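You operate a simulated robot arm through the tools that you are given. There is no shell and no other tool.

The job below is to be done with a simulated robot arm. You get a single attempt, and the scene is never put back.

## Task
Fill the dip tank to the blue band and dip the basket of tomatoes till they are clean.
Fine: shut the drain valve first, let nothing run over; basket on the lift, tomatoes in it, lift up again at the end. Where these are worked on the way, their far stop is far enough and under half their travel is too little: basket lift.

Only the result counts: the job must be done as asked and must still hold three seconds after the hand-in. Knocking over, shifting, dropping, spilling or breaking anything else fails it.

## Robot
A 7-joint arm with a two-finger parallel gripper, fixed in place. Base frame: the origin is at the foot of the arm, x ahead of it, y to its left, z up. Readings come in cm, degrees, newtons and seconds.
With the tool pointing down near the work surface it reaches from about 10 to 64 cm from the base axis. Its first joint turns from -66.0 to 66.0 degrees. Payload 1.57 kg.
Tool frame: the origin (TCP) lies between the finger pads and is the grasp point; the fingertips stand 3 cm ahead of it; z points along the fingers, y is the line along which they close. The gripper opens to 8 cm. The fingers are 1.7 cm wide and 1.2 cm thick; the gripper's body (4 by 8.2 cm) begins 8 cm behind the TCP.
Orientation is that of the tool frame in the base frame, as a unit quaternion [x, y, z, w]. With the fingers straight down and closing along the base's y, the tool's x points along the base's -x, its y along +y and its z along -z.

## Interface
- The arm moves only by the tool apply_moves. Its argument "series" is text: rows parted by semicolons, each of 7 numbers parted by spaces: the gripper command, from -1 (shut) to 1 (fully open), values between in proportion, then the shift along the tool's x, y, z in units of 400 mm (1.0 is 400 mm), then the turn, a rotation vector about the tool's x, y, z in units of 60 degrees (1.0 is 60 degrees). In form: claw x y z ax ay az; .... A call has 1 to 20 rows; each row is the pose to reach, as a shift and turn from the pose commanded when the call began, along the tool's axes at that moment. A call with a number of a shift or a turn outside -1 to 1 is refused whole. Each row takes 0.2 s and may step no farther than 5 cm and 8.6 degrees from the row before; otherwise, or with a gripper value out of range, the whole call is refused. A pose out of reach is approached as far as the arm can. The call stops where the force on the tool passes 90 N (or 10 N more than at its start, if that is more) or the arm is blocked; 0.2 s more then pass. Each finger travels about 7.2 cm/s and halts on what it meets, pressing with about 30 N; the grip force reading is that of the motor and also rises with nothing between the fingers. The clock runs only during rows and for 0.2 s after the last one: add rows that repeat a pose to give the fingers time. It gives the time, the measured TCP pose, the force on the tool (base axes), the opening and the grip force at its end, in the units of the frame above (readings bear some noise), with the torque about the TCP (base axes, N m) and any sound that the robot's microphone picked up, and new pictures: "pictures" is both (left out), scene, wrist or none.
- Cameras (640 x 400 px; columns grow to the right, rows downward): "scene" is fixed at [5.66, 43.49, 141.85]; the picture's right is [-0.75, -0.66, 0.00], its down [-0.40, 0.46, -0.79] and it looks along [0.53, -0.59, -0.61] (base axes); focal length 214 px, centre (320, 200). "wrist" rides on the gripper at [7.2, -0.7, -12.2] in the tool frame; the picture's right is [0.09, 1.00, 0.00], its down [-0.84, 0.08, -0.54] and it looks along [-0.54, 0.05, 0.84] (tool axes); focal length 238 px, centre (320, 200).
- probe_pixels(camera, pixels): for up to 12 pixels [column, row] of the newest picture of that camera ("zoom" is the newest enlarged one), the place [x, y, z] in the base frame of the surface seen there, good to about 0.2 cm. It takes no simulated time.
- close_up(camera, box): a new picture of the part [left, top, right, bottom] of that camera's present view, enlarged. It takes no simulated time.
- hand_in(): hands the job in; it is judged then, once.

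Leave the gripper open and the arm clear of the work at the hand-in unless told otherwise.

The tools are called after "Emit:" as a command line: name --argument value ..., lists and objects as JSON in quotes. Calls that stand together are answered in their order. apply_moves: Moves the arm, as the interface text tells. Its arguments: {"type":"object","properties":{"series":{"type":"string"},"pictures":{"type":"string","enum":["both","scene","wrist","none"]}},"required":["series"]} The other tools are called the same way: probe_pixels (camera, pixels) gives the place of the surface under pixels of a picture; close_up (camera, box) takes an enlarged picture of a part of a camera's view; hand_in () hands the job in.

At the start:

```text
time_s: 0.0
tcp_pos: [31.57, 3.92, 131.51]
tcp_rot: [0.0, 1.0, 0.0, 0.0]
contact_force: [0.6, 0.1, 0.0]
ft_torque: [0.01, -0.01, -0.02]
gripper_width: 8.02
grasp_force: 0.1
```

scene: 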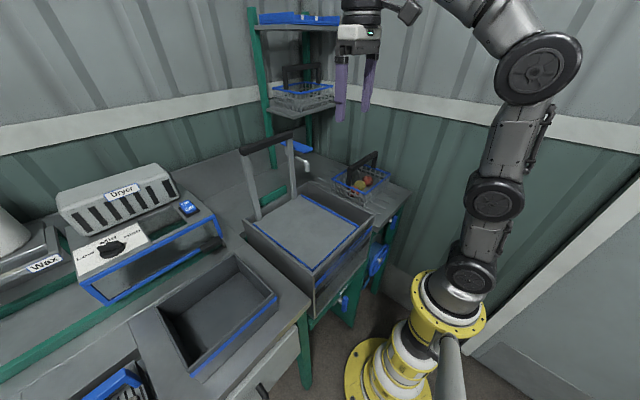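
wrist: 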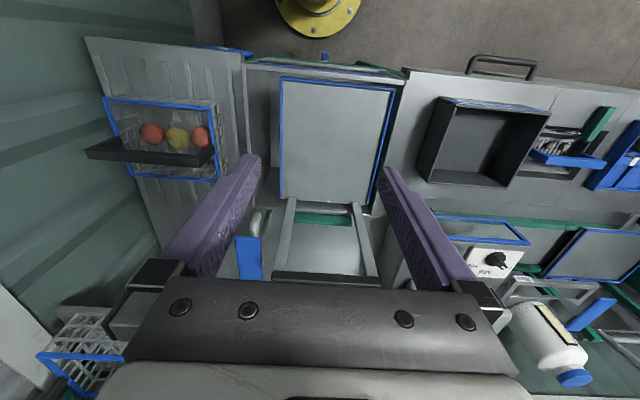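

I see a tank with a lift (tray and handle) near the centre, a basket with tomatoes beside it, blue taps/valves on the front and at the back. I start by taking enlarged pictures of these parts.

Emit:
close_up --camera "scene" --box '[220, 120, 420, 320]'

Emit:
close_up --camera "wrist" --box '[80, 30, 420, 300]'

Emit:
close_up --camera "scene" --box '[290, 200, 410, 330]'

```text
2.00 times, centred on (320, 220) of scene
```

zoom: 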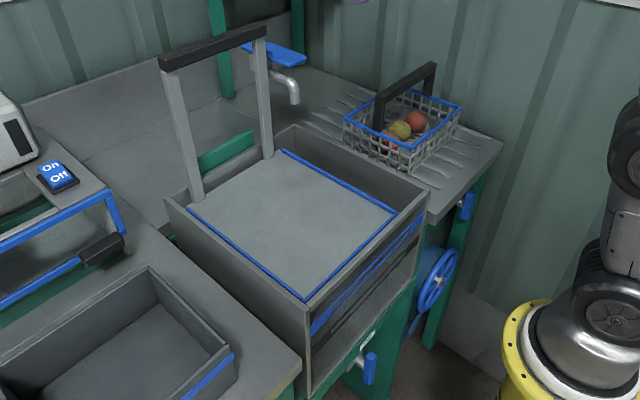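

```text
1.48 times, centred on (250, 165) of wrist
```

zoom: 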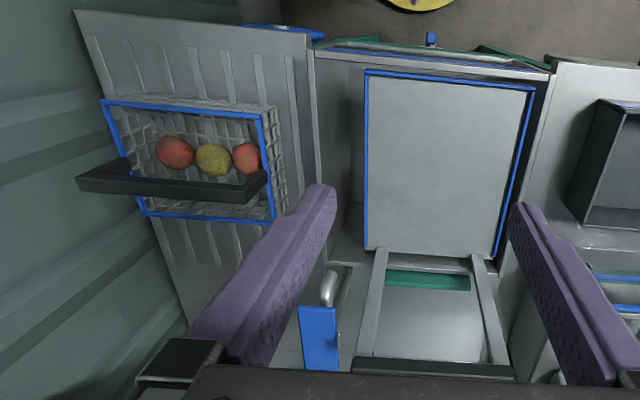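

```text
3.08 times, centred on (350, 265) of scene
```

zoom: 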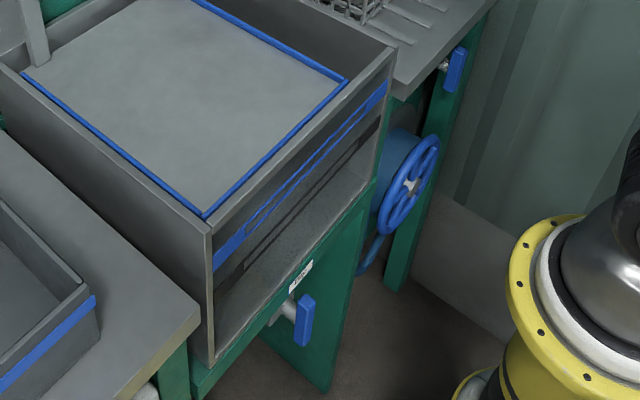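

Zooming on the front valve with the label, the wheel/hose, the second lever, and the tap.

Emit:
close_up --camera "scene" --box '[320, 280, 370, 320]'

Emit:
close_up --camera "scene" --box '[350, 200, 410, 290]'

Emit:
close_up --camera "scene" --box '[230, 120, 330, 200]'

Emit:
close_up --camera "scene" --box '[320, 140, 400, 210]'

Emit:
close_up --camera "scene" --box '[0, 140, 240, 300]'

Emit:
close_up --camera "scene" --box '[60, 260, 360, 400]'

```text
10.00 times, centred on (345, 300) of scene
```

zoom: 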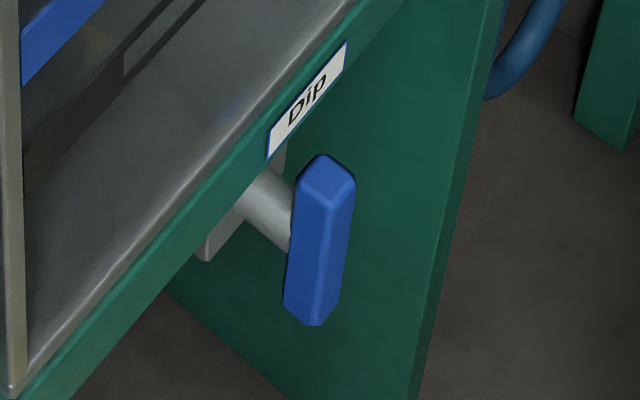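

```text
4.44 times, centred on (380, 245) of scene
```

zoom: 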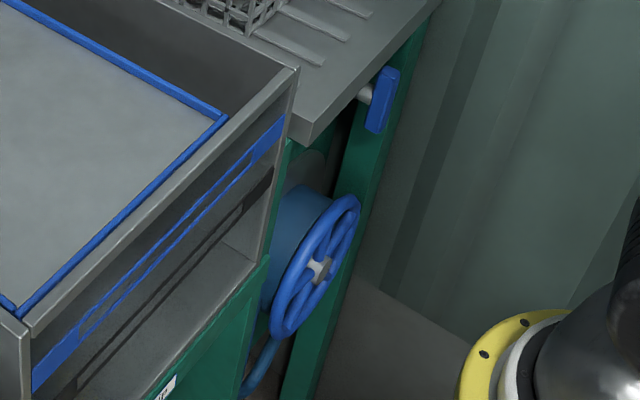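

```text
5.00 times, centred on (280, 160) of scene
```

zoom: 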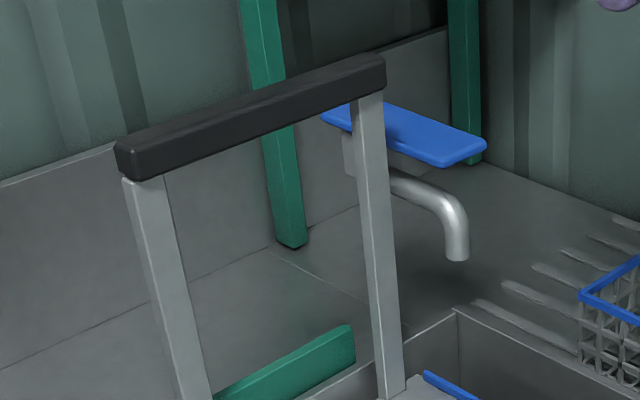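

```text
5.71 times, centred on (360, 175) of scene
```

zoom: 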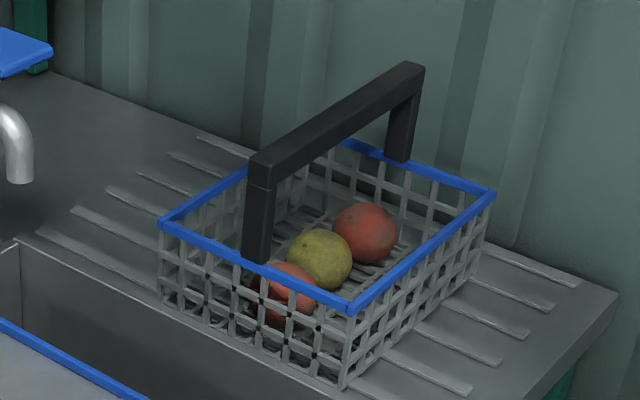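

```text
2.50 times, centred on (120, 220) of scene
```

zoom: 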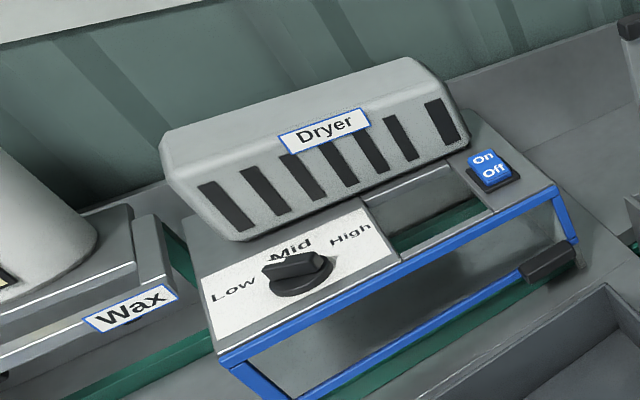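

```text
2.13 times, centred on (210, 330) of scene
```

zoom: 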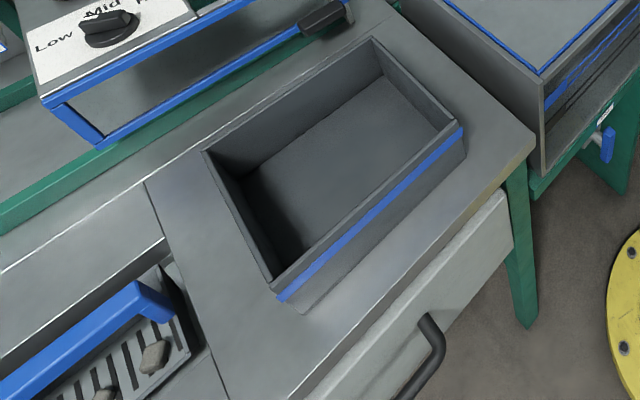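

Next I probe places of the lift handle, plate, tank rim, basket, valves and tap.

Emit:
probe_pixels --camera "scene" --pixels '[[244, 148], [270, 142], [303, 134], [310, 225], [263, 226], [310, 267], [365, 228], [326, 200], [243, 219], [313, 290], [373, 213], [315, 188]]'

Emit:
probe_pixels --camera "scene" --pixels '[[345, 288], [347, 298], [345, 310], [339, 296], [386, 222], [384, 229], [380, 262], [300, 146], [313, 149], [285, 142], [309, 170], [302, 158]]'

Emit:
close_up --camera "scene" --box '[320, 140, 400, 210]'

```text
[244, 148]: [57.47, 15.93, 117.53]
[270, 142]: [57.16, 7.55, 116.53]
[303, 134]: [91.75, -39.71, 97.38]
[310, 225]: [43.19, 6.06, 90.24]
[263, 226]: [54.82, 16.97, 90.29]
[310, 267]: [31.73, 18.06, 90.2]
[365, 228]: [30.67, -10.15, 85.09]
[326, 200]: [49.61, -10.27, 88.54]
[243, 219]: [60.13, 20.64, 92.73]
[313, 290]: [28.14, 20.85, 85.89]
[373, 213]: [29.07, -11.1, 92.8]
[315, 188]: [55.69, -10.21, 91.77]
```

```text
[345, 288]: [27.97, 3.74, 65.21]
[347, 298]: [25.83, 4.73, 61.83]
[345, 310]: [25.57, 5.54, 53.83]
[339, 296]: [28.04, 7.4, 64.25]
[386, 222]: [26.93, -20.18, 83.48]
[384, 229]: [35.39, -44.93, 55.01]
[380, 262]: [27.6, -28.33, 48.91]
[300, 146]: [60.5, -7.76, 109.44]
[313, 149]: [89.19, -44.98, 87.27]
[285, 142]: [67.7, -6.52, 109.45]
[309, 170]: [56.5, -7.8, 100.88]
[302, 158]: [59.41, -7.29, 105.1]
```

```text
5.71 times, centred on (360, 175) of scene
```

zoom: 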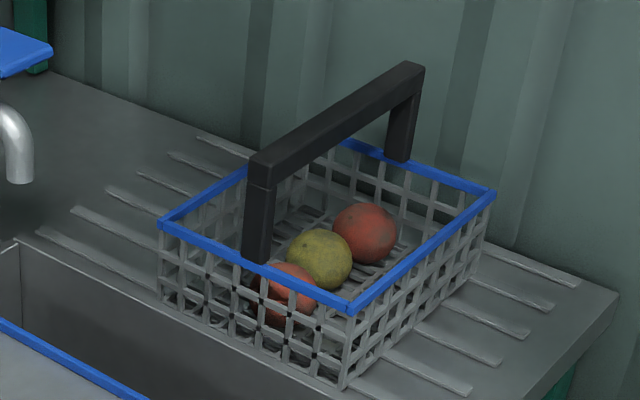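

Emit:
probe_pixels --camera "zoom" --pixels '[[263, 160], [335, 115], [408, 70], [258, 180], [166, 222], [348, 305], [488, 195], [350, 148], [286, 290], [320, 258], [365, 235], [345, 385]]'

Emit:
close_up --camera "scene" --box '[230, 120, 330, 200]'

```text
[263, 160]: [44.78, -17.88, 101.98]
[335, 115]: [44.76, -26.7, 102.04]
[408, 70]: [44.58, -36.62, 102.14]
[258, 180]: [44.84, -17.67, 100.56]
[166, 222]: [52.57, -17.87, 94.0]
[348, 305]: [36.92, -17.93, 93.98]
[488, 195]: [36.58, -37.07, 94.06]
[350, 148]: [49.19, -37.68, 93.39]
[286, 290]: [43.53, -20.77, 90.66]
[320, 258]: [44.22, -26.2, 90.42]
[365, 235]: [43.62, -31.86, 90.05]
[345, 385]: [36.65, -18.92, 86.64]
```

```text
5.00 times, centred on (280, 160) of scene
```

zoom: 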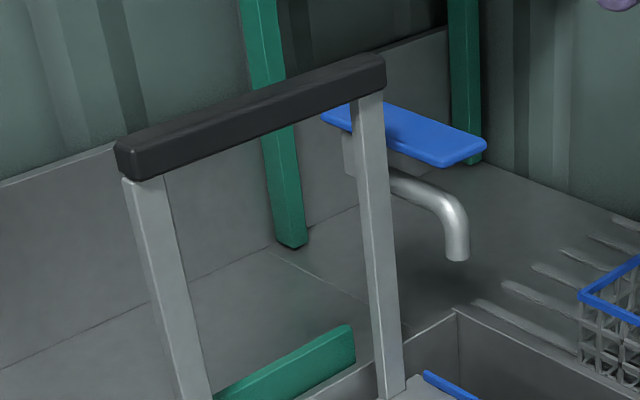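

Emit:
probe_pixels --camera "zoom" --pixels '[[120, 145], [250, 100], [380, 62], [135, 170], [380, 85], [340, 115], [475, 145], [415, 165], [150, 220], [370, 200], [280, 370], [457, 255]]'

Emit:
close_up --camera "scene" --box '[230, 180, 390, 310]'

```text
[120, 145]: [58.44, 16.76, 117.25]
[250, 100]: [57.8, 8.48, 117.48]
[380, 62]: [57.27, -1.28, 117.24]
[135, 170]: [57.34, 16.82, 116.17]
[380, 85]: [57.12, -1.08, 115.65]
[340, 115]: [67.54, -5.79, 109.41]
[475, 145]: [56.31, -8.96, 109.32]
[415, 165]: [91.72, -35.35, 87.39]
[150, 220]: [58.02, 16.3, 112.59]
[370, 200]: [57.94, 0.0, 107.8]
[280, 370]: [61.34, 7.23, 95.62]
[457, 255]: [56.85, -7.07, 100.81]
```

```text
3.08 times, centred on (310, 245) of scene
```

zoom: 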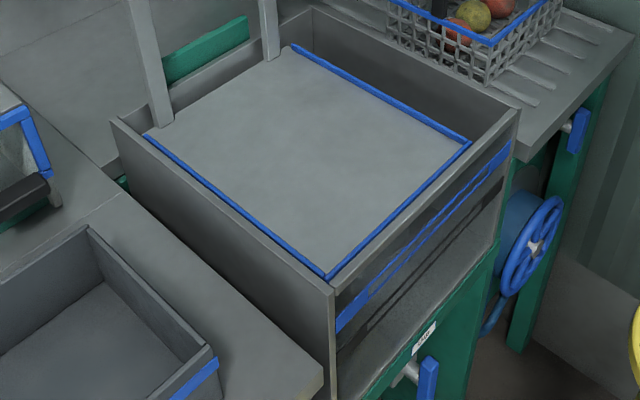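

Emit:
probe_pixels --camera "zoom" --pixels '[[148, 138], [328, 276], [469, 142], [292, 47], [340, 318], [505, 150], [345, 350], [500, 190], [335, 290], [116, 122], [515, 112], [312, 10]]'

Emit:
close_up --camera "scene" --box '[300, 210, 380, 300]'

```text
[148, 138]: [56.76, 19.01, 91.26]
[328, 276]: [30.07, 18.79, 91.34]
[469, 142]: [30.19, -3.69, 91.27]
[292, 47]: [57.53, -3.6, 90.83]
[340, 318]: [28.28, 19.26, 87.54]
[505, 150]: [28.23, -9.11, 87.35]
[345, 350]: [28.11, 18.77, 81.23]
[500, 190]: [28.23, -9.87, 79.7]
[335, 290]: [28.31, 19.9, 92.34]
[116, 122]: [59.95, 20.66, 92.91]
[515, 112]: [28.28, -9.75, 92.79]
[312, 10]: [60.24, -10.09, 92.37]
```

```text
4.44 times, centred on (340, 255) of scene
```

zoom: 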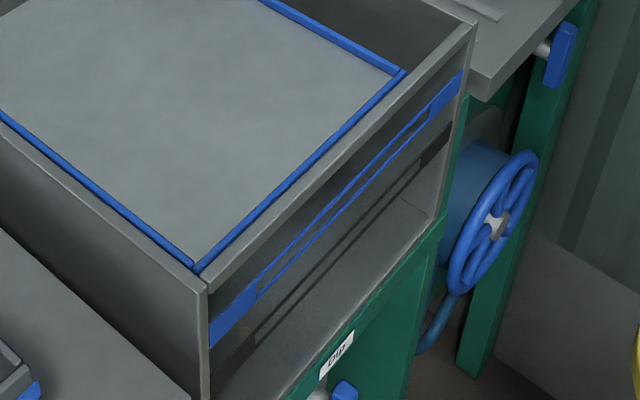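

The front lever labelled "Dip" hangs vertically at about (26, 4.7, 60). I probe it more finely together with the second lever, and the arm's own links to know its build.

Emit:
probe_pixels --camera "scene" --pixels '[[445, 310], [380, 370], [465, 285], [490, 235], [495, 200], [510, 130], [540, 75], [480, 20], [355, 40], [410, 12], [360, 340], [450, 380]]'

Emit:
close_up --camera "scene" --box '[325, 275, 365, 315]'

Emit:
close_up --camera "wrist" --box '[220, 40, 420, 165]'

```text
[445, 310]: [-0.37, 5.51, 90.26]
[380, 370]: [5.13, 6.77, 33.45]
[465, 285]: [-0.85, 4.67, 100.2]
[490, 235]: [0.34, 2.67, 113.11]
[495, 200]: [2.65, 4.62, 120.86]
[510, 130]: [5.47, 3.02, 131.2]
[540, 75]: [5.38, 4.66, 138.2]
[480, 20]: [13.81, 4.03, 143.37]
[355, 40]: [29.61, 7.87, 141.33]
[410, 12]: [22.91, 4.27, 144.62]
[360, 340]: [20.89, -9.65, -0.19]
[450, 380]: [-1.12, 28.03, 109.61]
```

```text
10.00 times, centred on (345, 295) of scene
```

zoom: 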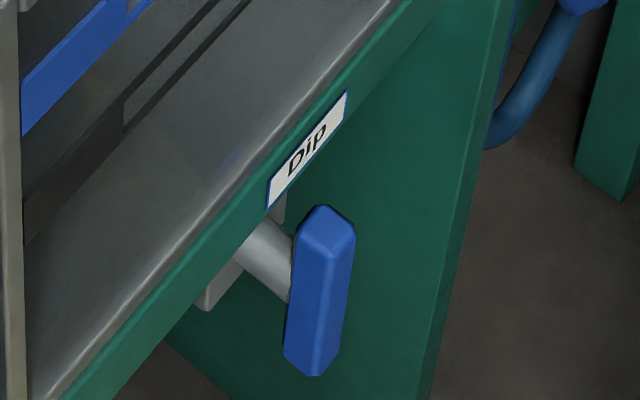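

```text
3.20 times, centred on (320, 102) of wrist
```

zoom: 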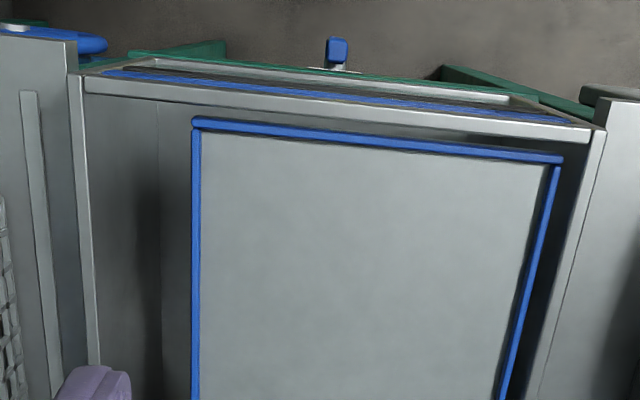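

Emit:
probe_pixels --camera "scene" --pixels '[[345.3, 297], [343.8, 300], [344, 305], [343.3, 311.5], [347, 300], [346.5, 305], [345.5, 312], [339.8, 300.5], [337, 304], [342, 290], [340, 288], [333, 303]]'

Emit:
probe_pixels --camera "scene" --pixels '[[386.5, 216], [384, 221], [386, 226], [382.5, 220], [370, 245], [383, 247], [379, 256], [385, 210], [378, 240], [352, 320], [330, 300], [340, 330]]'

Emit:
close_up --camera "scene" --box '[366, 200, 406, 240]'

```text
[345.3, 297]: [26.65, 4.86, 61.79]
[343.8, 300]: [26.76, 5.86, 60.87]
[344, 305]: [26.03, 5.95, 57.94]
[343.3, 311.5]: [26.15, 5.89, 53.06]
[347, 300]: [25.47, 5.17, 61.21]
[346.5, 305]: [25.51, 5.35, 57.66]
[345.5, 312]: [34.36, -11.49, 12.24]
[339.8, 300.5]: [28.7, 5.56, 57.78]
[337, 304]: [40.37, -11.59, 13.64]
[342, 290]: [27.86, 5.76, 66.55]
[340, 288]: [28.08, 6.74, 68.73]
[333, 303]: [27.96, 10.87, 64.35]
```

```text
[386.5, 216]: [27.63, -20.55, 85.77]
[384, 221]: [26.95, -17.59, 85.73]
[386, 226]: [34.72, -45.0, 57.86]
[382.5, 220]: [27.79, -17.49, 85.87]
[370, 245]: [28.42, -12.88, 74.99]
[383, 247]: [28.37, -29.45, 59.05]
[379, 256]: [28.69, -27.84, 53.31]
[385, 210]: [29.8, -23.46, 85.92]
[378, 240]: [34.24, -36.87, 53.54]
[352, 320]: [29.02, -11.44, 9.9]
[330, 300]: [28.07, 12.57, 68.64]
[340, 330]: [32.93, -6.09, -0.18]
```

```text
10.00 times, centred on (386, 220) of scene
```

zoom: 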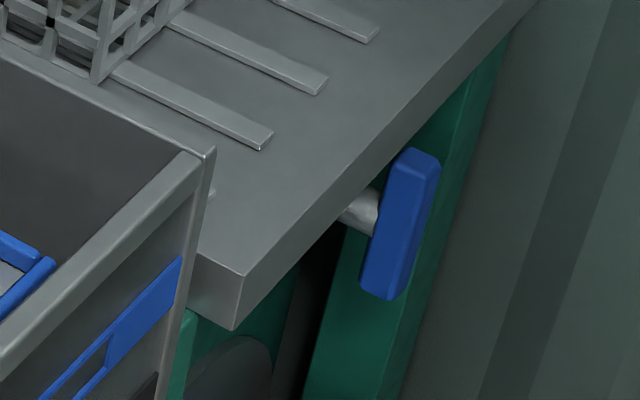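

The arm stands on a pedestal about 90 cm high; the drain lever ("Dip") spans z 53–62 at x≈26, y≈5, with its stem at z≈58. I move the arm back and down to look at it with the wrist camera.

Emit:
apply_moves --series "1 0.0425 0 0.0975 0 0 0; 1 0.085 0 0.195 0 0 0; 1 0.1275 0 0.2925 0 0 0; 1 0.17 0 0.39 0 0 0; 1 0.2125 0 0.4875 0 0 0; 1 0.255 0 0.585 0 0 0; 1 0.2975 0 0.6825 0 0 0; 1 0.34 0 0.78 0 0 0"

```text
time_s: 1.8
tcp_pos: [17.84, 4.11, 100.08]
tcp_rot: [0.0, 1.0, 0.0, 0.001]
contact_force: [-0.1, 0.2, 0.0]
ft_torque: [-0.05, -0.02, 0.0]
gripper_width: 8.01
grasp_force: 0.2
```

scene: 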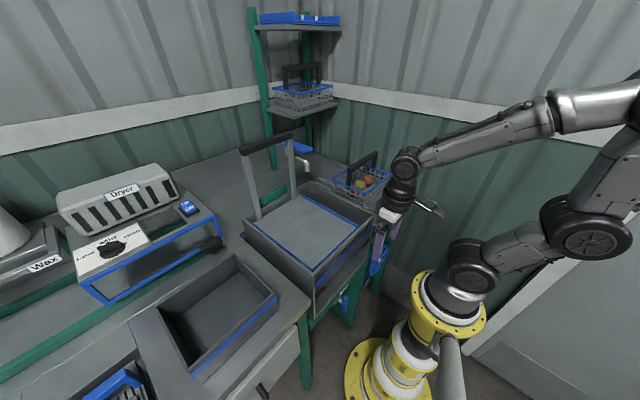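
wrist: 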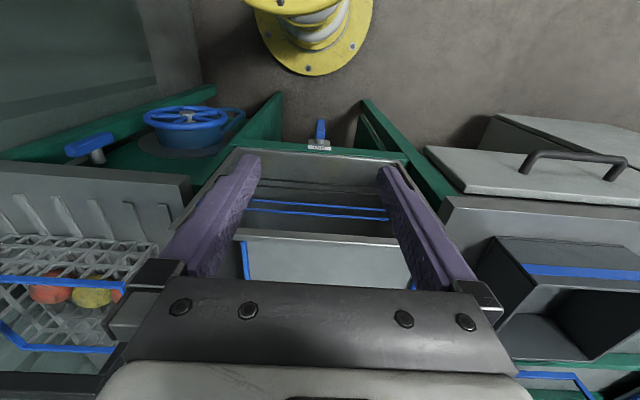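

Emit:
close_up --camera "wrist" --box '[280, 100, 360, 160]'

Emit:
close_up --camera "wrist" --box '[50, 80, 270, 210]'

Emit:
probe_pixels --camera "wrist" --pixels '[[68, 152], [90, 145], [110, 137], [98, 156], [320, 122], [321, 130], [319, 138], [320, 147], [310, 180], [310, 210], [310, 235], [310, 155]]'

```text
6.67 times, centred on (320, 130) of wrist
```

zoom: 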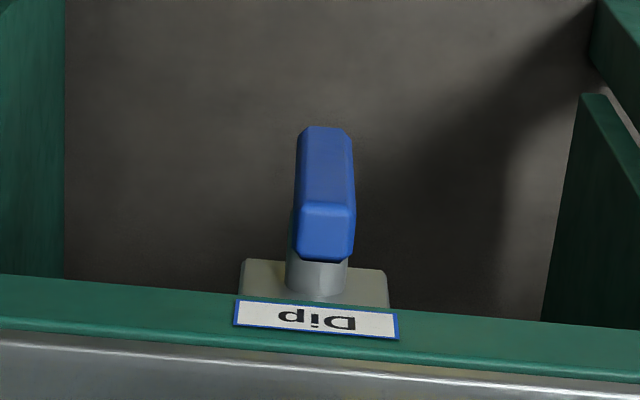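

```text
2.91 times, centred on (160, 145) of wrist
```

zoom: 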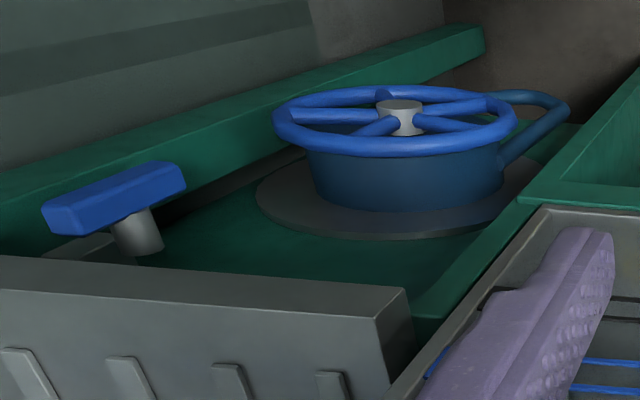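

```text
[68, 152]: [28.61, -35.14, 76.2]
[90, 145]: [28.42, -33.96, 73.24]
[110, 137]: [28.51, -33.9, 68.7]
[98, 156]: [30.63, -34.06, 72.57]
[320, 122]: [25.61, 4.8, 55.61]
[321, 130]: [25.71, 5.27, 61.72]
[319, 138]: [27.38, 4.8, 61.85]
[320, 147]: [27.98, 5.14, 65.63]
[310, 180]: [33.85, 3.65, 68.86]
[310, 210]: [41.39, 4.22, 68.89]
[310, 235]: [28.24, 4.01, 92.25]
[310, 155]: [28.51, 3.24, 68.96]
```

Both levers hang vertically. I'll check the blue band's height and the window in front of the tank closer.

Emit:
close_up --camera "wrist" --box '[230, 140, 420, 260]'

Emit:
probe_pixels --camera "wrist" --pixels '[[280, 200], [280, 210], [310, 203], [310, 214], [350, 206], [350, 217], [310, 190], [350, 195], [310, 160], [350, 165]]'

```text
3.33 times, centred on (325, 200) of wrist
```

zoom: 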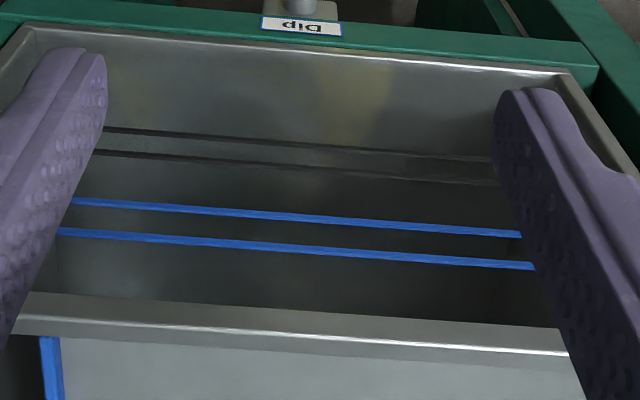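

```text
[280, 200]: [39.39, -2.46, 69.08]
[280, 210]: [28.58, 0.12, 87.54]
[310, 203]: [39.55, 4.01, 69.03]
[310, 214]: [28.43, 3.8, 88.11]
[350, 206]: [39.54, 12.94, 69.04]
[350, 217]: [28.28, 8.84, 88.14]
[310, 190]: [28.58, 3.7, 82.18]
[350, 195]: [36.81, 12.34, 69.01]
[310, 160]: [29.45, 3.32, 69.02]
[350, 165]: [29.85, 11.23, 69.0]
```

Emit:
probe_pixels --camera "zoom" --pixels '[[300, 216], [300, 245], [150, 206], [150, 236], [400, 225], [400, 254], [300, 150], [300, 170], [300, 310], [300, 325], [300, 230]]'

```text
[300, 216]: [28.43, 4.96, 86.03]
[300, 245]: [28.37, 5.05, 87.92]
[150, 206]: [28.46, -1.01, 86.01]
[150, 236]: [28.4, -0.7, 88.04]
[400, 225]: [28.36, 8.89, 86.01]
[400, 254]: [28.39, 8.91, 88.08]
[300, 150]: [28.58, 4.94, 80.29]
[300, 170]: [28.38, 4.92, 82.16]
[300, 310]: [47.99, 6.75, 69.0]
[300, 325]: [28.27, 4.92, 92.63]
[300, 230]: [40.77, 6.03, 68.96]
```

The drain lever: about 2 cm wide at y≈4–6, x≈25–27.3, from z≈53 to 62. The blue band lies between z 86 and 88 on the tank front. I go down in front of the tank, tool tilted 20° forward, fingers partly open, to above the drain lever.

Emit:
apply_moves --series "0.25 -0.024 0.0035 0.1 0 -0.048 0; 0.25 -0.047 0.007 0.2 0 -0.095 0; 0.25 -0.071 0.0105 0.3 0 -0.143 0; 0.25 -0.094 0.014 0.4 0 -0.19 0; 0.25 -0.118 0.0175 0.5 0 -0.238 0; 0.25 -0.141 0.021 0.6 0 -0.286 0; 0.25 -0.165 0.024 0.7 0 -0.333 0; 0.25 -0.165 0.024 0.7 0 -0.333 0"

```text
time_s: 3.6
tcp_pos: [21.87, 6.26, 74.44]
tcp_rot: [-0.005, 0.994, 0.03, 0.107]
contact_force: [0.3, -0.5, 0.8]
ft_torque: [0.04, 0.0, -0.05]
gripper_width: 5.01
grasp_force: 0.1
out of reach, approached as far as the arm can: row 6, 7
```

scene: 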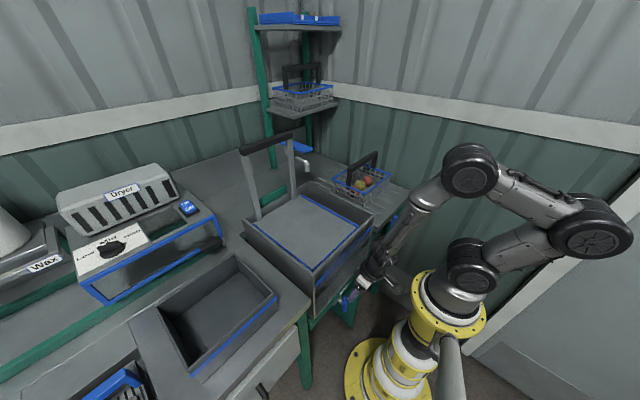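
wrist: 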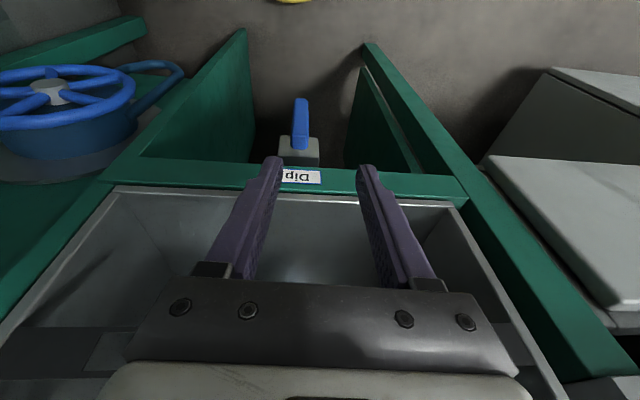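

The arm came to a limit at (21.9, 6.3, 74.4) with about 12° tilt. I probe the arm's links to understand its build.

Emit:
probe_pixels --camera "scene" --pixels '[[470, 178], [468, 160], [592, 230], [580, 205], [475, 268], [440, 195], [415, 210], [400, 240], [375, 270], [360, 285], [400, 290], [535, 245]]'

Emit:
close_up --camera "scene" --box '[340, 130, 640, 330]'

```text
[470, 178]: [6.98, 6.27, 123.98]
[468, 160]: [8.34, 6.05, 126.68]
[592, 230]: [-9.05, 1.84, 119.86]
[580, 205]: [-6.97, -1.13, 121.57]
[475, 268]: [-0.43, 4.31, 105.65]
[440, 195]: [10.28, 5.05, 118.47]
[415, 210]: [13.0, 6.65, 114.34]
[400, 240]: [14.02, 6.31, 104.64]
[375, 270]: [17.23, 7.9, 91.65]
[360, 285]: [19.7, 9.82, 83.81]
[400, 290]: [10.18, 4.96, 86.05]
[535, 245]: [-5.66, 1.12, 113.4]
```

```text
2.00 times, centred on (490, 230) of scene
```

zoom: 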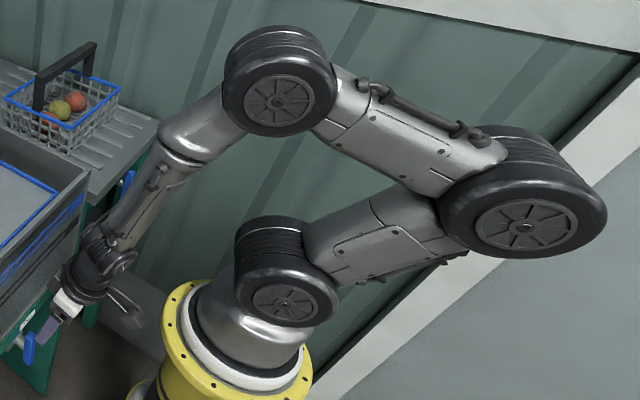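

The arm stopped short because its elbow is fully folded and the forearm straight. A smaller tilt (about 8°) should reach. I first move back up 6 cm with less tilt and read the pose, to learn what the commanded pose now is.

Emit:
apply_moves --series "0.25 -0.0257 0 -0.07 0 0.1 0; 0.25 -0.0513 0 -0.141 0 0.2 0; 0.25 -0.0513 0 -0.141 0 0.2 0" --pictures "none"

```text
time_s: 4.4
tcp_pos: [24.48, 4.89, 77.95]
tcp_rot: [0.0, 0.998, 0.0, 0.069]
contact_force: [0.8, -0.2, 0.2]
ft_torque: [0.04, -0.01, -0.02]
gripper_width: 5.02
grasp_force: 0.1
```

The commanded pose is now (24.5, 5, 78) with 8° tilt, and the reading agrees. I go straight down to z=66, above the lever top, fingers on both sides of it.

Emit:
apply_moves --series "0.25 0.0123 0.001 0.0992 0 0 0; 0.25 0.0245 0.0015 0.1985 0 0 0; 0.25 0.0368 0.0025 0.2977 0 0 0"

```text
time_s: 5.2
tcp_pos: [24.5, 4.62, 68.49]
tcp_rot: [0.016, 0.997, -0.009, 0.069]
contact_force: [0.4, -0.5, -0.4]
ft_torque: [0.05, 0.04, 0.05]
gripper_width: 5.01
grasp_force: 0.1
out of reach, approached as far as the arm can: row 3
```

scene: 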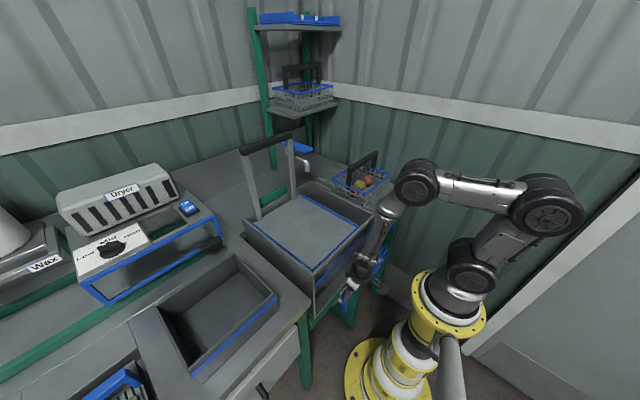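
wrist: 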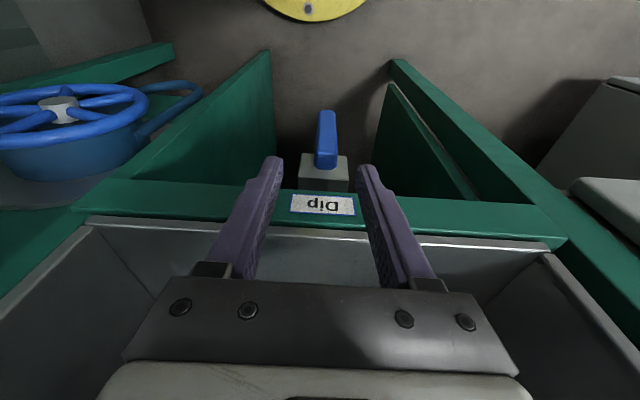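

Emit:
probe_pixels --camera "scene" --pixels '[[416, 188], [545, 205], [475, 268], [416, 165], [545, 180], [395, 210], [380, 235], [365, 262], [358, 280], [347, 300], [346, 306], [405, 225]]'

Emit:
close_up --camera "scene" --box '[330, 150, 490, 320]'

```text
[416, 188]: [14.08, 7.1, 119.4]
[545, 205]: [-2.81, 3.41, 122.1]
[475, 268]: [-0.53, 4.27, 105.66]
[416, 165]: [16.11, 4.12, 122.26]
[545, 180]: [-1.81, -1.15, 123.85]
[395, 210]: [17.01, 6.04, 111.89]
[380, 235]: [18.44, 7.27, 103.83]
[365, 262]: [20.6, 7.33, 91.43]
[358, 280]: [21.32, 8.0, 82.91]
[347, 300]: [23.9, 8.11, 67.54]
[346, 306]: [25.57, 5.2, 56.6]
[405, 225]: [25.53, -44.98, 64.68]
```

```text
2.35 times, centred on (410, 235) of scene
```

zoom: 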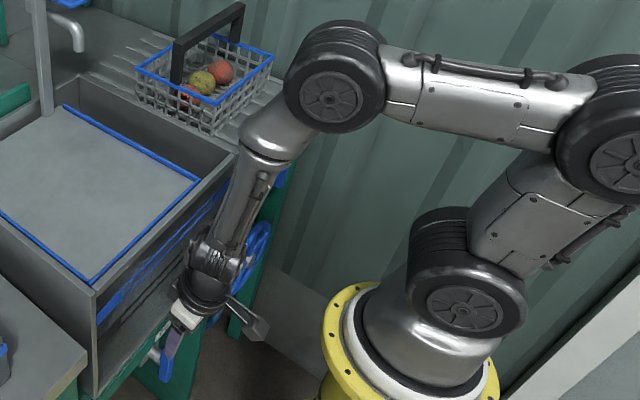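

The wrist's minimum bend and the elbow fold limit this pose. I will use another way: tool straight down, turned 90° about its axis so that the forward finger (opened) reaches the lever while the hand stays clear of the tank front. First back up to z=78 with the tool vertical.

Emit:
apply_moves --series "0.25 0.0084 0 -0.1021 0 0.0442 0; 0.25 0.0167 0 -0.2043 0 0.0885 0; 0.25 0.0251 0 -0.3064 0 0.1327 0; 0.25 0.0251 0 -0.3064 0 0.1327 0" --pictures "none"

```text
time_s: 6.2
tcp_pos: [21.96, 5.02, 78.16]
tcp_rot: [-0.001, 1.0, 0.001, -0.001]
contact_force: [-0.4, -0.6, 0.1]
ft_torque: [-0.01, -0.03, -0.02]
gripper_width: 4.98
grasp_force: 0.1
```

Tool is vertical at (22, 5, 78). Now I turn it about its axis, first 58.8°.

Emit:
apply_moves --series "0.6 0 0 0 0 0 0.14; 0.6 0 0 0 0 0 0.28; 0.6 0 0 0 0 0 0.42; 0.6 0 0 0 0 0 0.56; 0.6 0 0 0 0 0 0.7; 0.6 0 0 0 0 0 0.84; 0.6 0 0 0 0 0 0.98" --pictures "none"

```text
time_s: 7.8
tcp_pos: [21.97, 4.99, 78.19]
tcp_rot: [0.492, 0.871, 0.0, 0.0]
contact_force: [-0.1, 0.6, 0.4]
ft_torque: [0.03, 0.04, 0.02]
gripper_width: 6.4
grasp_force: 0.1
```

Emit:
apply_moves --series "0.7 0 0 0 0 0 0.13; 0.7 0 0 0 0 0 0.26; 0.7 0 0 0 0 0 0.39; 0.7 0 0 0 0 0 0.52; 0.7 0 0 0 0 0 0.52"

```text
time_s: 9.0
tcp_pos: [22.11, 4.89, 78.1]
tcp_rot: [0.708, 0.707, 0.001, 0.0]
contact_force: [0.4, 0.1, -0.2]
ft_torque: [0.01, 0.01, -0.02]
gripper_width: 6.79
grasp_force: 0.0
```

scene: 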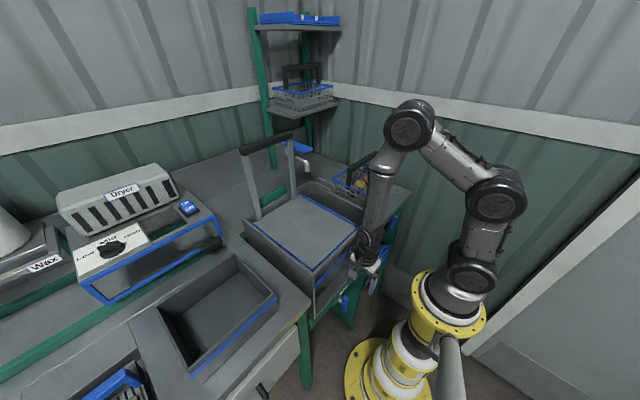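
wrist: 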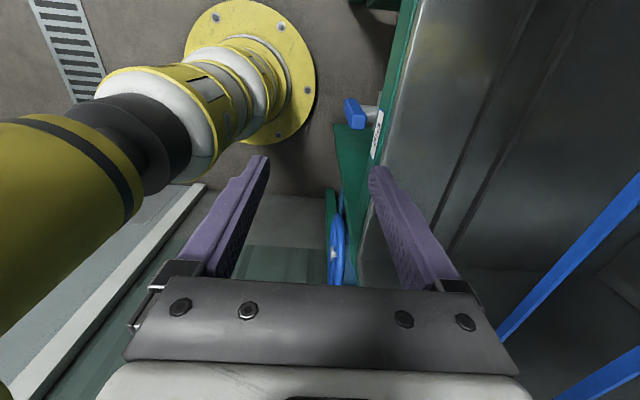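

The turn worked; the wrist camera now looks along −y and shows the drain lever at (355,112) beyond the forward finger. I shift to y=8.5 and go down to z=63.5, beside the upper half of the lever.

Emit:
apply_moves --series "0.7 0.09 0 0.05 0 0 0; 0.7 0.09 0 0.155 0 0 0; 0.7 0.09 0 0.26 0 0 0; 0.7 0.09 0 0.365 0 0 0; 0.7 0.09 0 0.365 0 0 0"

```text
time_s: 10.2
tcp_pos: [22.06, 8.59, 63.65]
tcp_rot: [0.706, 0.708, 0.0, 0.0]
contact_force: [0.6, 0.2, -0.5]
ft_torque: [0.02, 0.01, -0.03]
gripper_width: 6.8
grasp_force: 0.1
```

scene: 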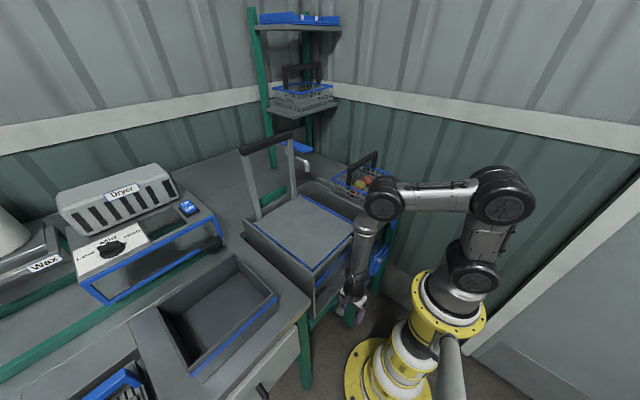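
wrist: 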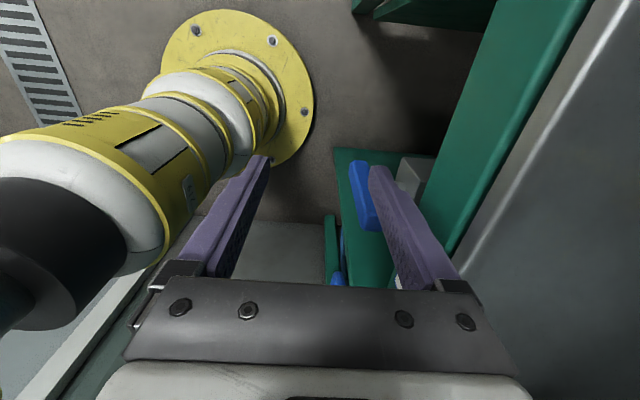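

Reached. The lever is seen just behind the forward (right) finger. I look closer before pushing.

Emit:
close_up --camera "wrist" --box '[300, 130, 460, 250]'

Emit:
close_up --camera "scene" --box '[320, 265, 384, 325]'

Emit:
probe_pixels --camera "wrist" --pixels '[[355, 168], [362, 185], [366, 200], [372, 215], [378, 172], [385, 180], [395, 200], [405, 170], [352, 200]]'

```text
3.33 times, centred on (380, 190) of wrist
```

zoom: 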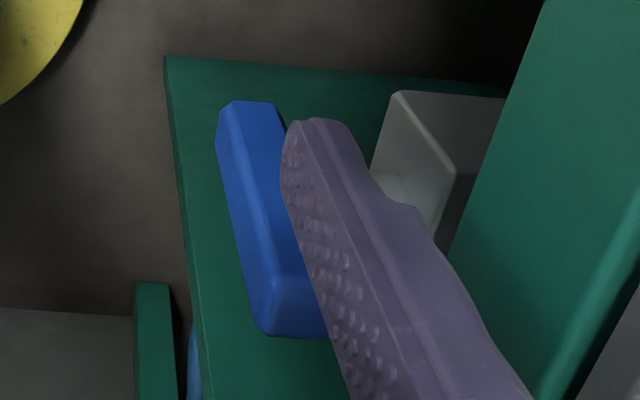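

```text
6.67 times, centred on (352, 295) of scene
```

zoom: 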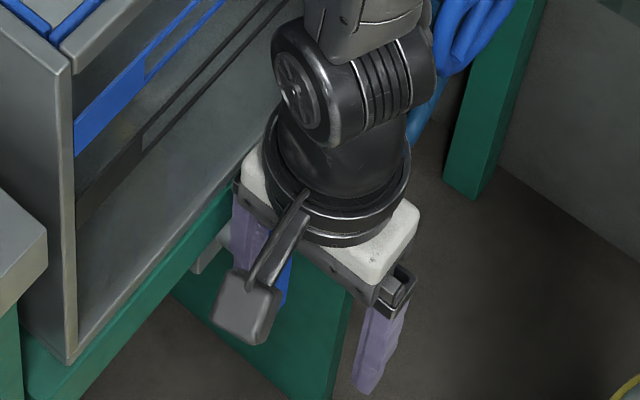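

```text
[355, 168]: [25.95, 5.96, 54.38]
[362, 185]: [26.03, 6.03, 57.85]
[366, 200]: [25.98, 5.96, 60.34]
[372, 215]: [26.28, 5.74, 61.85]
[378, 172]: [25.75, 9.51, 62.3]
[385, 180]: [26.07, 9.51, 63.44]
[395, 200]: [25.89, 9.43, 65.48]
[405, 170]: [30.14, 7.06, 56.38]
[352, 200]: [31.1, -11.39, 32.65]
```

Lever's near face is at y≈6.0, the finger's face at y≈7.7, tip at z≈60.6 — above the stem (z≈58). I push gently toward −y by a small amount and read the force.

Emit:
apply_moves --series "0.7 -0.02 0 0 0 0 0; 0.7 -0.035 0 0 0 0 0; 0.7 -0.045 0 0 0 0 0; 0.7 -0.055 0 0 0 0 0; 0.7 -0.065 0 0 0 0 0; 0.7 -0.065 0 0 0 0 0" --pictures "wrist"

```text
time_s: 11.5
tcp_pos: [22.07, 6.62, 63.74]
tcp_rot: [0.698, 0.717, 0.002, -0.008]
contact_force: [-2.7, 24.9, -5.8]
ft_torque: [0.63, 0.52, 0.89]
gripper_width: 6.67
grasp_force: 0.0
stopped in row 6: the force on the tool passed its limit at 91 N (the readings are from after the stop); the commanded pose is now the measured one
```

wrist: 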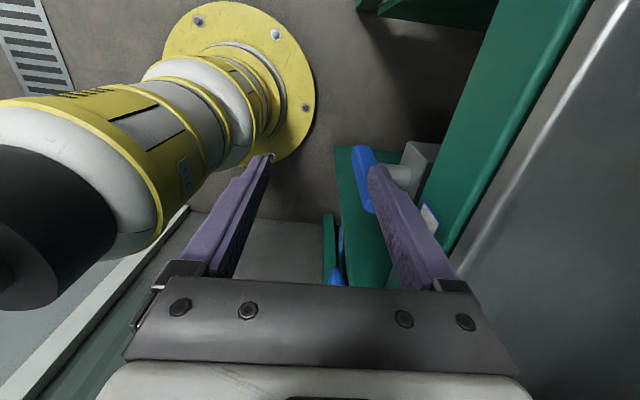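

The lever did not give that way (stopped at 91 N right at contact), so the stop is on that side. I back off, go over the lever and come down on its −y side, then will push the top toward +y.

Emit:
apply_moves --series "0.7 0.05 0 0 -0.008 -0.0135 0.0256; 0.7 0.05 0 -0.1 -0.008 -0.0135 0.0256; 0.7 -0.04 0 -0.1 -0.008 -0.0135 0.0256; 0.7 -0.128 0 -0.1 -0.008 -0.0135 0.0256; 0.7 -0.128 0 0 -0.008 -0.0135 0.0256; 0.7 -0.128 0 0 -0.008 -0.0135 0.0256"

```text
time_s: 12.9
tcp_pos: [22.27, 1.4, 64.0]
tcp_rot: [0.709, 0.705, 0.001, 0.001]
contact_force: [0.0, 0.6, -0.2]
ft_torque: [0.01, -0.05, 0.0]
gripper_width: 6.83
grasp_force: 0.1
```

scene: 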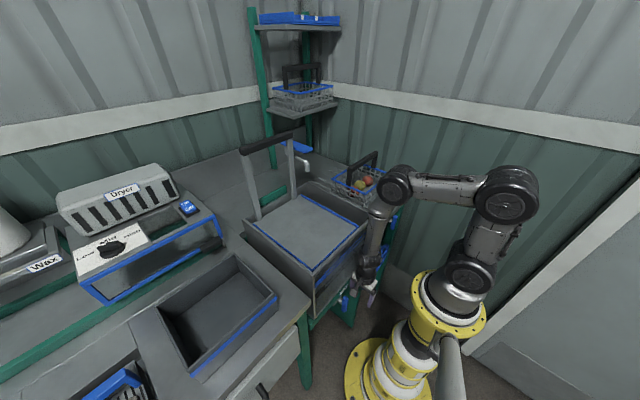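
wrist: 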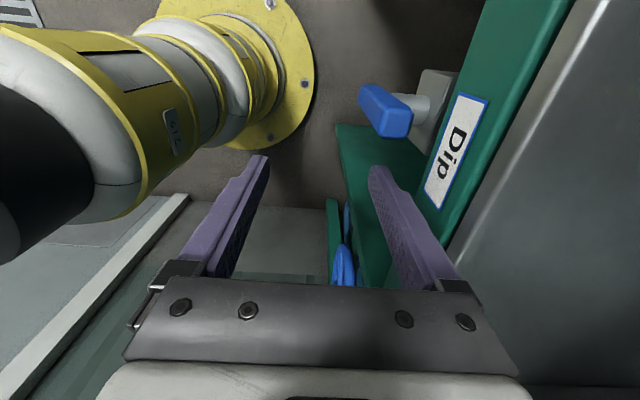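

Emit:
close_up --camera "wrist" --box '[340, 60, 500, 160]'

Emit:
probe_pixels --camera "wrist" --pixels '[[364, 95], [372, 110], [385, 130], [400, 125], [408, 118], [395, 100], [385, 92], [420, 105], [435, 90]]'

```text
4.00 times, centred on (420, 110) of wrist
```

zoom: 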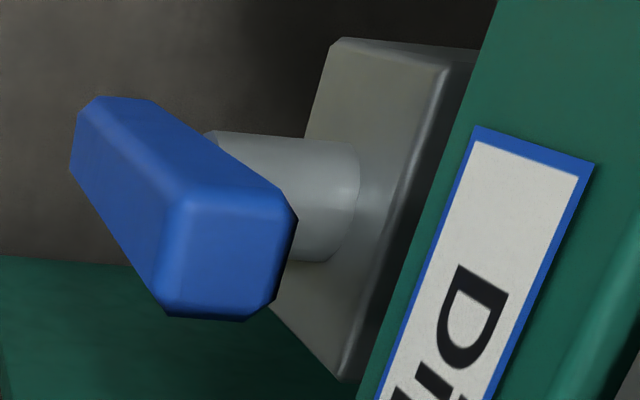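

```text
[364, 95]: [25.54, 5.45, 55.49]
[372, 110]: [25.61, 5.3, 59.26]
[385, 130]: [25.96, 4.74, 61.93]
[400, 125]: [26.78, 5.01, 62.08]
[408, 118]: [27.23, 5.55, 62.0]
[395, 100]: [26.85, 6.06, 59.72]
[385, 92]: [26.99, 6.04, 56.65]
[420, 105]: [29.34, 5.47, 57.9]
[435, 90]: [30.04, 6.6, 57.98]
```

The lever is still upright (y 4.1–6.05, top z 62). I push its top toward +y, gently.

Emit:
apply_moves --series "0.7 0.02 0 0.015 0 0 0; 0.7 0.04 0 0.015 0 0 0; 0.7 0.05 0 0.015 0 0 0; 0.7 0.06 0 0.015 0 0 0; 0.7 0.07 0 0.015 0 0 0; 0.7 0.08 0 0.015 0 0 0" --pictures "wrist"

```text
time_s: 14.3
tcp_pos: [22.28, 4.58, 63.14]
tcp_rot: [0.708, 0.706, 0.0, 0.001]
contact_force: [0.7, -1.0, -0.3]
ft_torque: [-0.02, -0.03, -0.01]
gripper_width: 6.82
grasp_force: 0.1
```

wrist: 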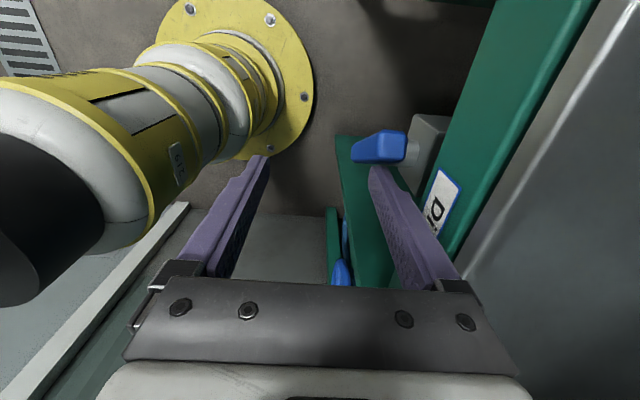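

The top moves freely toward +y. I keep pushing along the arc: further +y, then down onto the lever's end.

Emit:
apply_moves --series "0.7 0.015 0 0 0 0 0; 0.7 0.03 0 0 0 0 0; 0.7 0.045 0 0 0 0 0; 0.7 0.056 0 0 0 0 0; 0.7 0.056 0 0.01 0 0 0; 0.7 0.056 0 0.02 0 0 0; 0.7 0.056 0 0.028 0 0 0"

```text
time_s: 15.9
tcp_pos: [22.3, 6.88, 62.11]
tcp_rot: [0.71, 0.705, 0.0, 0.001]
contact_force: [-1.1, 1.2, 2.1]
ft_torque: [0.04, -0.08, 0.03]
gripper_width: 6.8
grasp_force: 0.1
```

scene: 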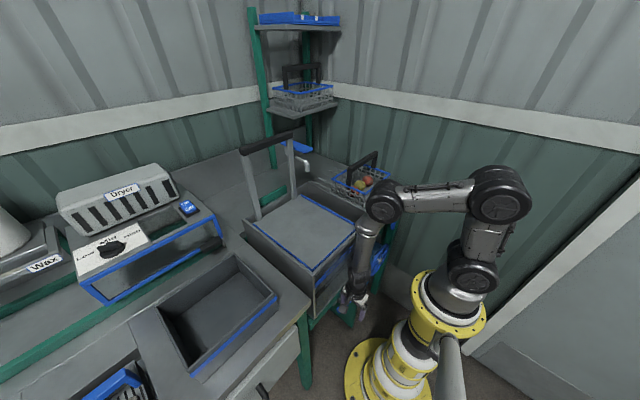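
wrist: 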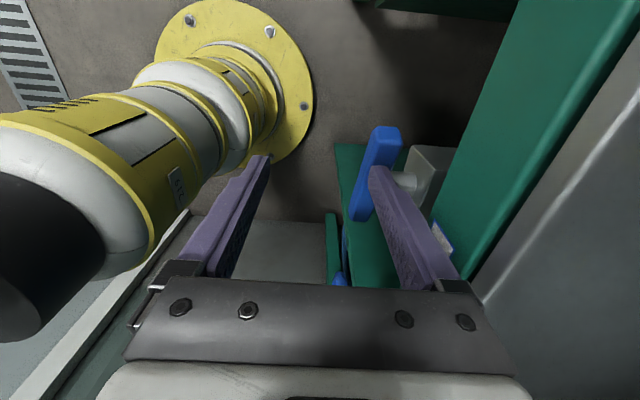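

Emit:
close_up --camera "wrist" --box '[310, 100, 470, 230]'

Emit:
probe_pixels --camera "wrist" --pixels '[[385, 130], [375, 150], [365, 180], [358, 210], [350, 215], [370, 200], [395, 145], [378, 135]]'

```text
3.08 times, centred on (390, 165) of wrist
```

zoom: 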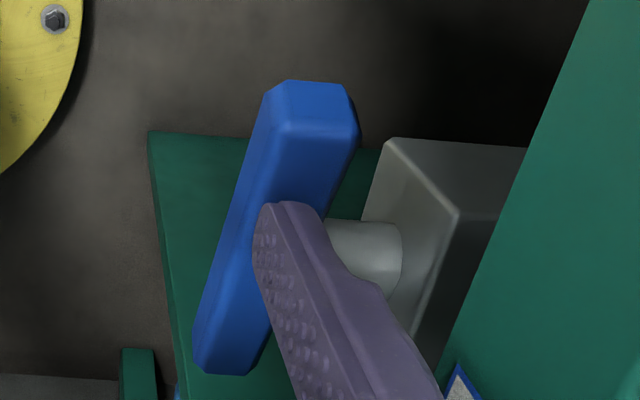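

```text
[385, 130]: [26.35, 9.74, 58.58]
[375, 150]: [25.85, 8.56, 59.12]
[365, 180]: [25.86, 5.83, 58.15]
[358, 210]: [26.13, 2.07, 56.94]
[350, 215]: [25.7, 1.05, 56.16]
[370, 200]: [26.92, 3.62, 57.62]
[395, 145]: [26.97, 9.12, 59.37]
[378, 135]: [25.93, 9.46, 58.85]
```

The lever is now about 19° short of horizontal. I move the finger further out to its end and press down a bit more.

Emit:
apply_moves --series "0.7 0.01 0 0 0 0 0; 0.7 0.018 0 0 0 0 0; 0.7 0.018 0 0.006 0 0 0; 0.7 0.018 0 0.012 0 0 0; 0.7 0.018 0 0.016 0 0 0" --pictures "wrist"

```text
time_s: 17.1
tcp_pos: [22.22, 7.61, 61.4]
tcp_rot: [0.709, 0.706, 0.001, 0.0]
contact_force: [0.6, 0.0, 1.1]
ft_torque: [0.0, -0.04, 0.04]
gripper_width: 6.82
grasp_force: 0.1
```

wrist: 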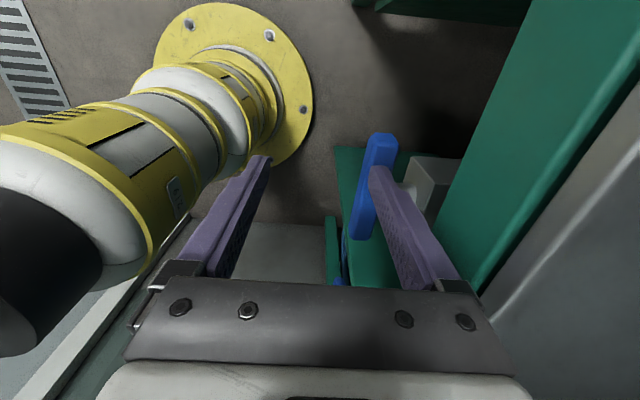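

Emit:
apply_moves --series "0.7 0 0 0.004 0 0 0; 0.7 0 0 0.008 0 0 0; 0.7 0 0 0.011 0 0 0; 0.7 0 0 0.014 0 0 0" --pictures "wrist"

Emit:
close_up --camera "wrist" --box '[310, 100, 470, 230]'

```text
time_s: 18.1
tcp_pos: [22.53, 7.68, 60.87]
tcp_rot: [0.709, 0.705, 0.002, 0.003]
contact_force: [-3.9, -4.6, 31.5]
ft_torque: [-0.37, -0.98, 0.05]
gripper_width: 6.49
grasp_force: 0.1
```

wrist: 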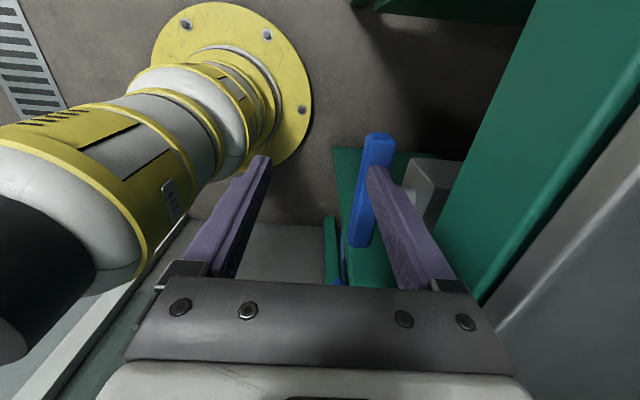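

```text
3.08 times, centred on (390, 165) of wrist
```

zoom: 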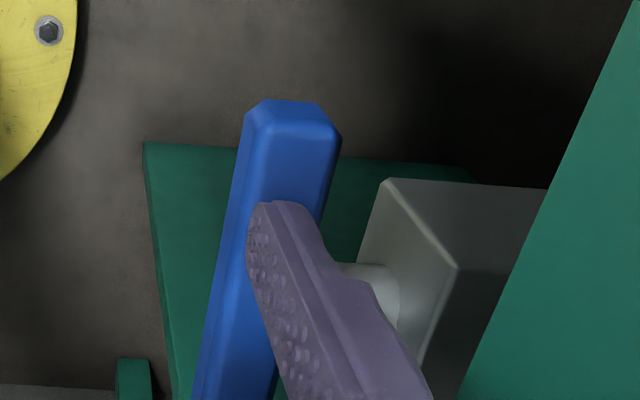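

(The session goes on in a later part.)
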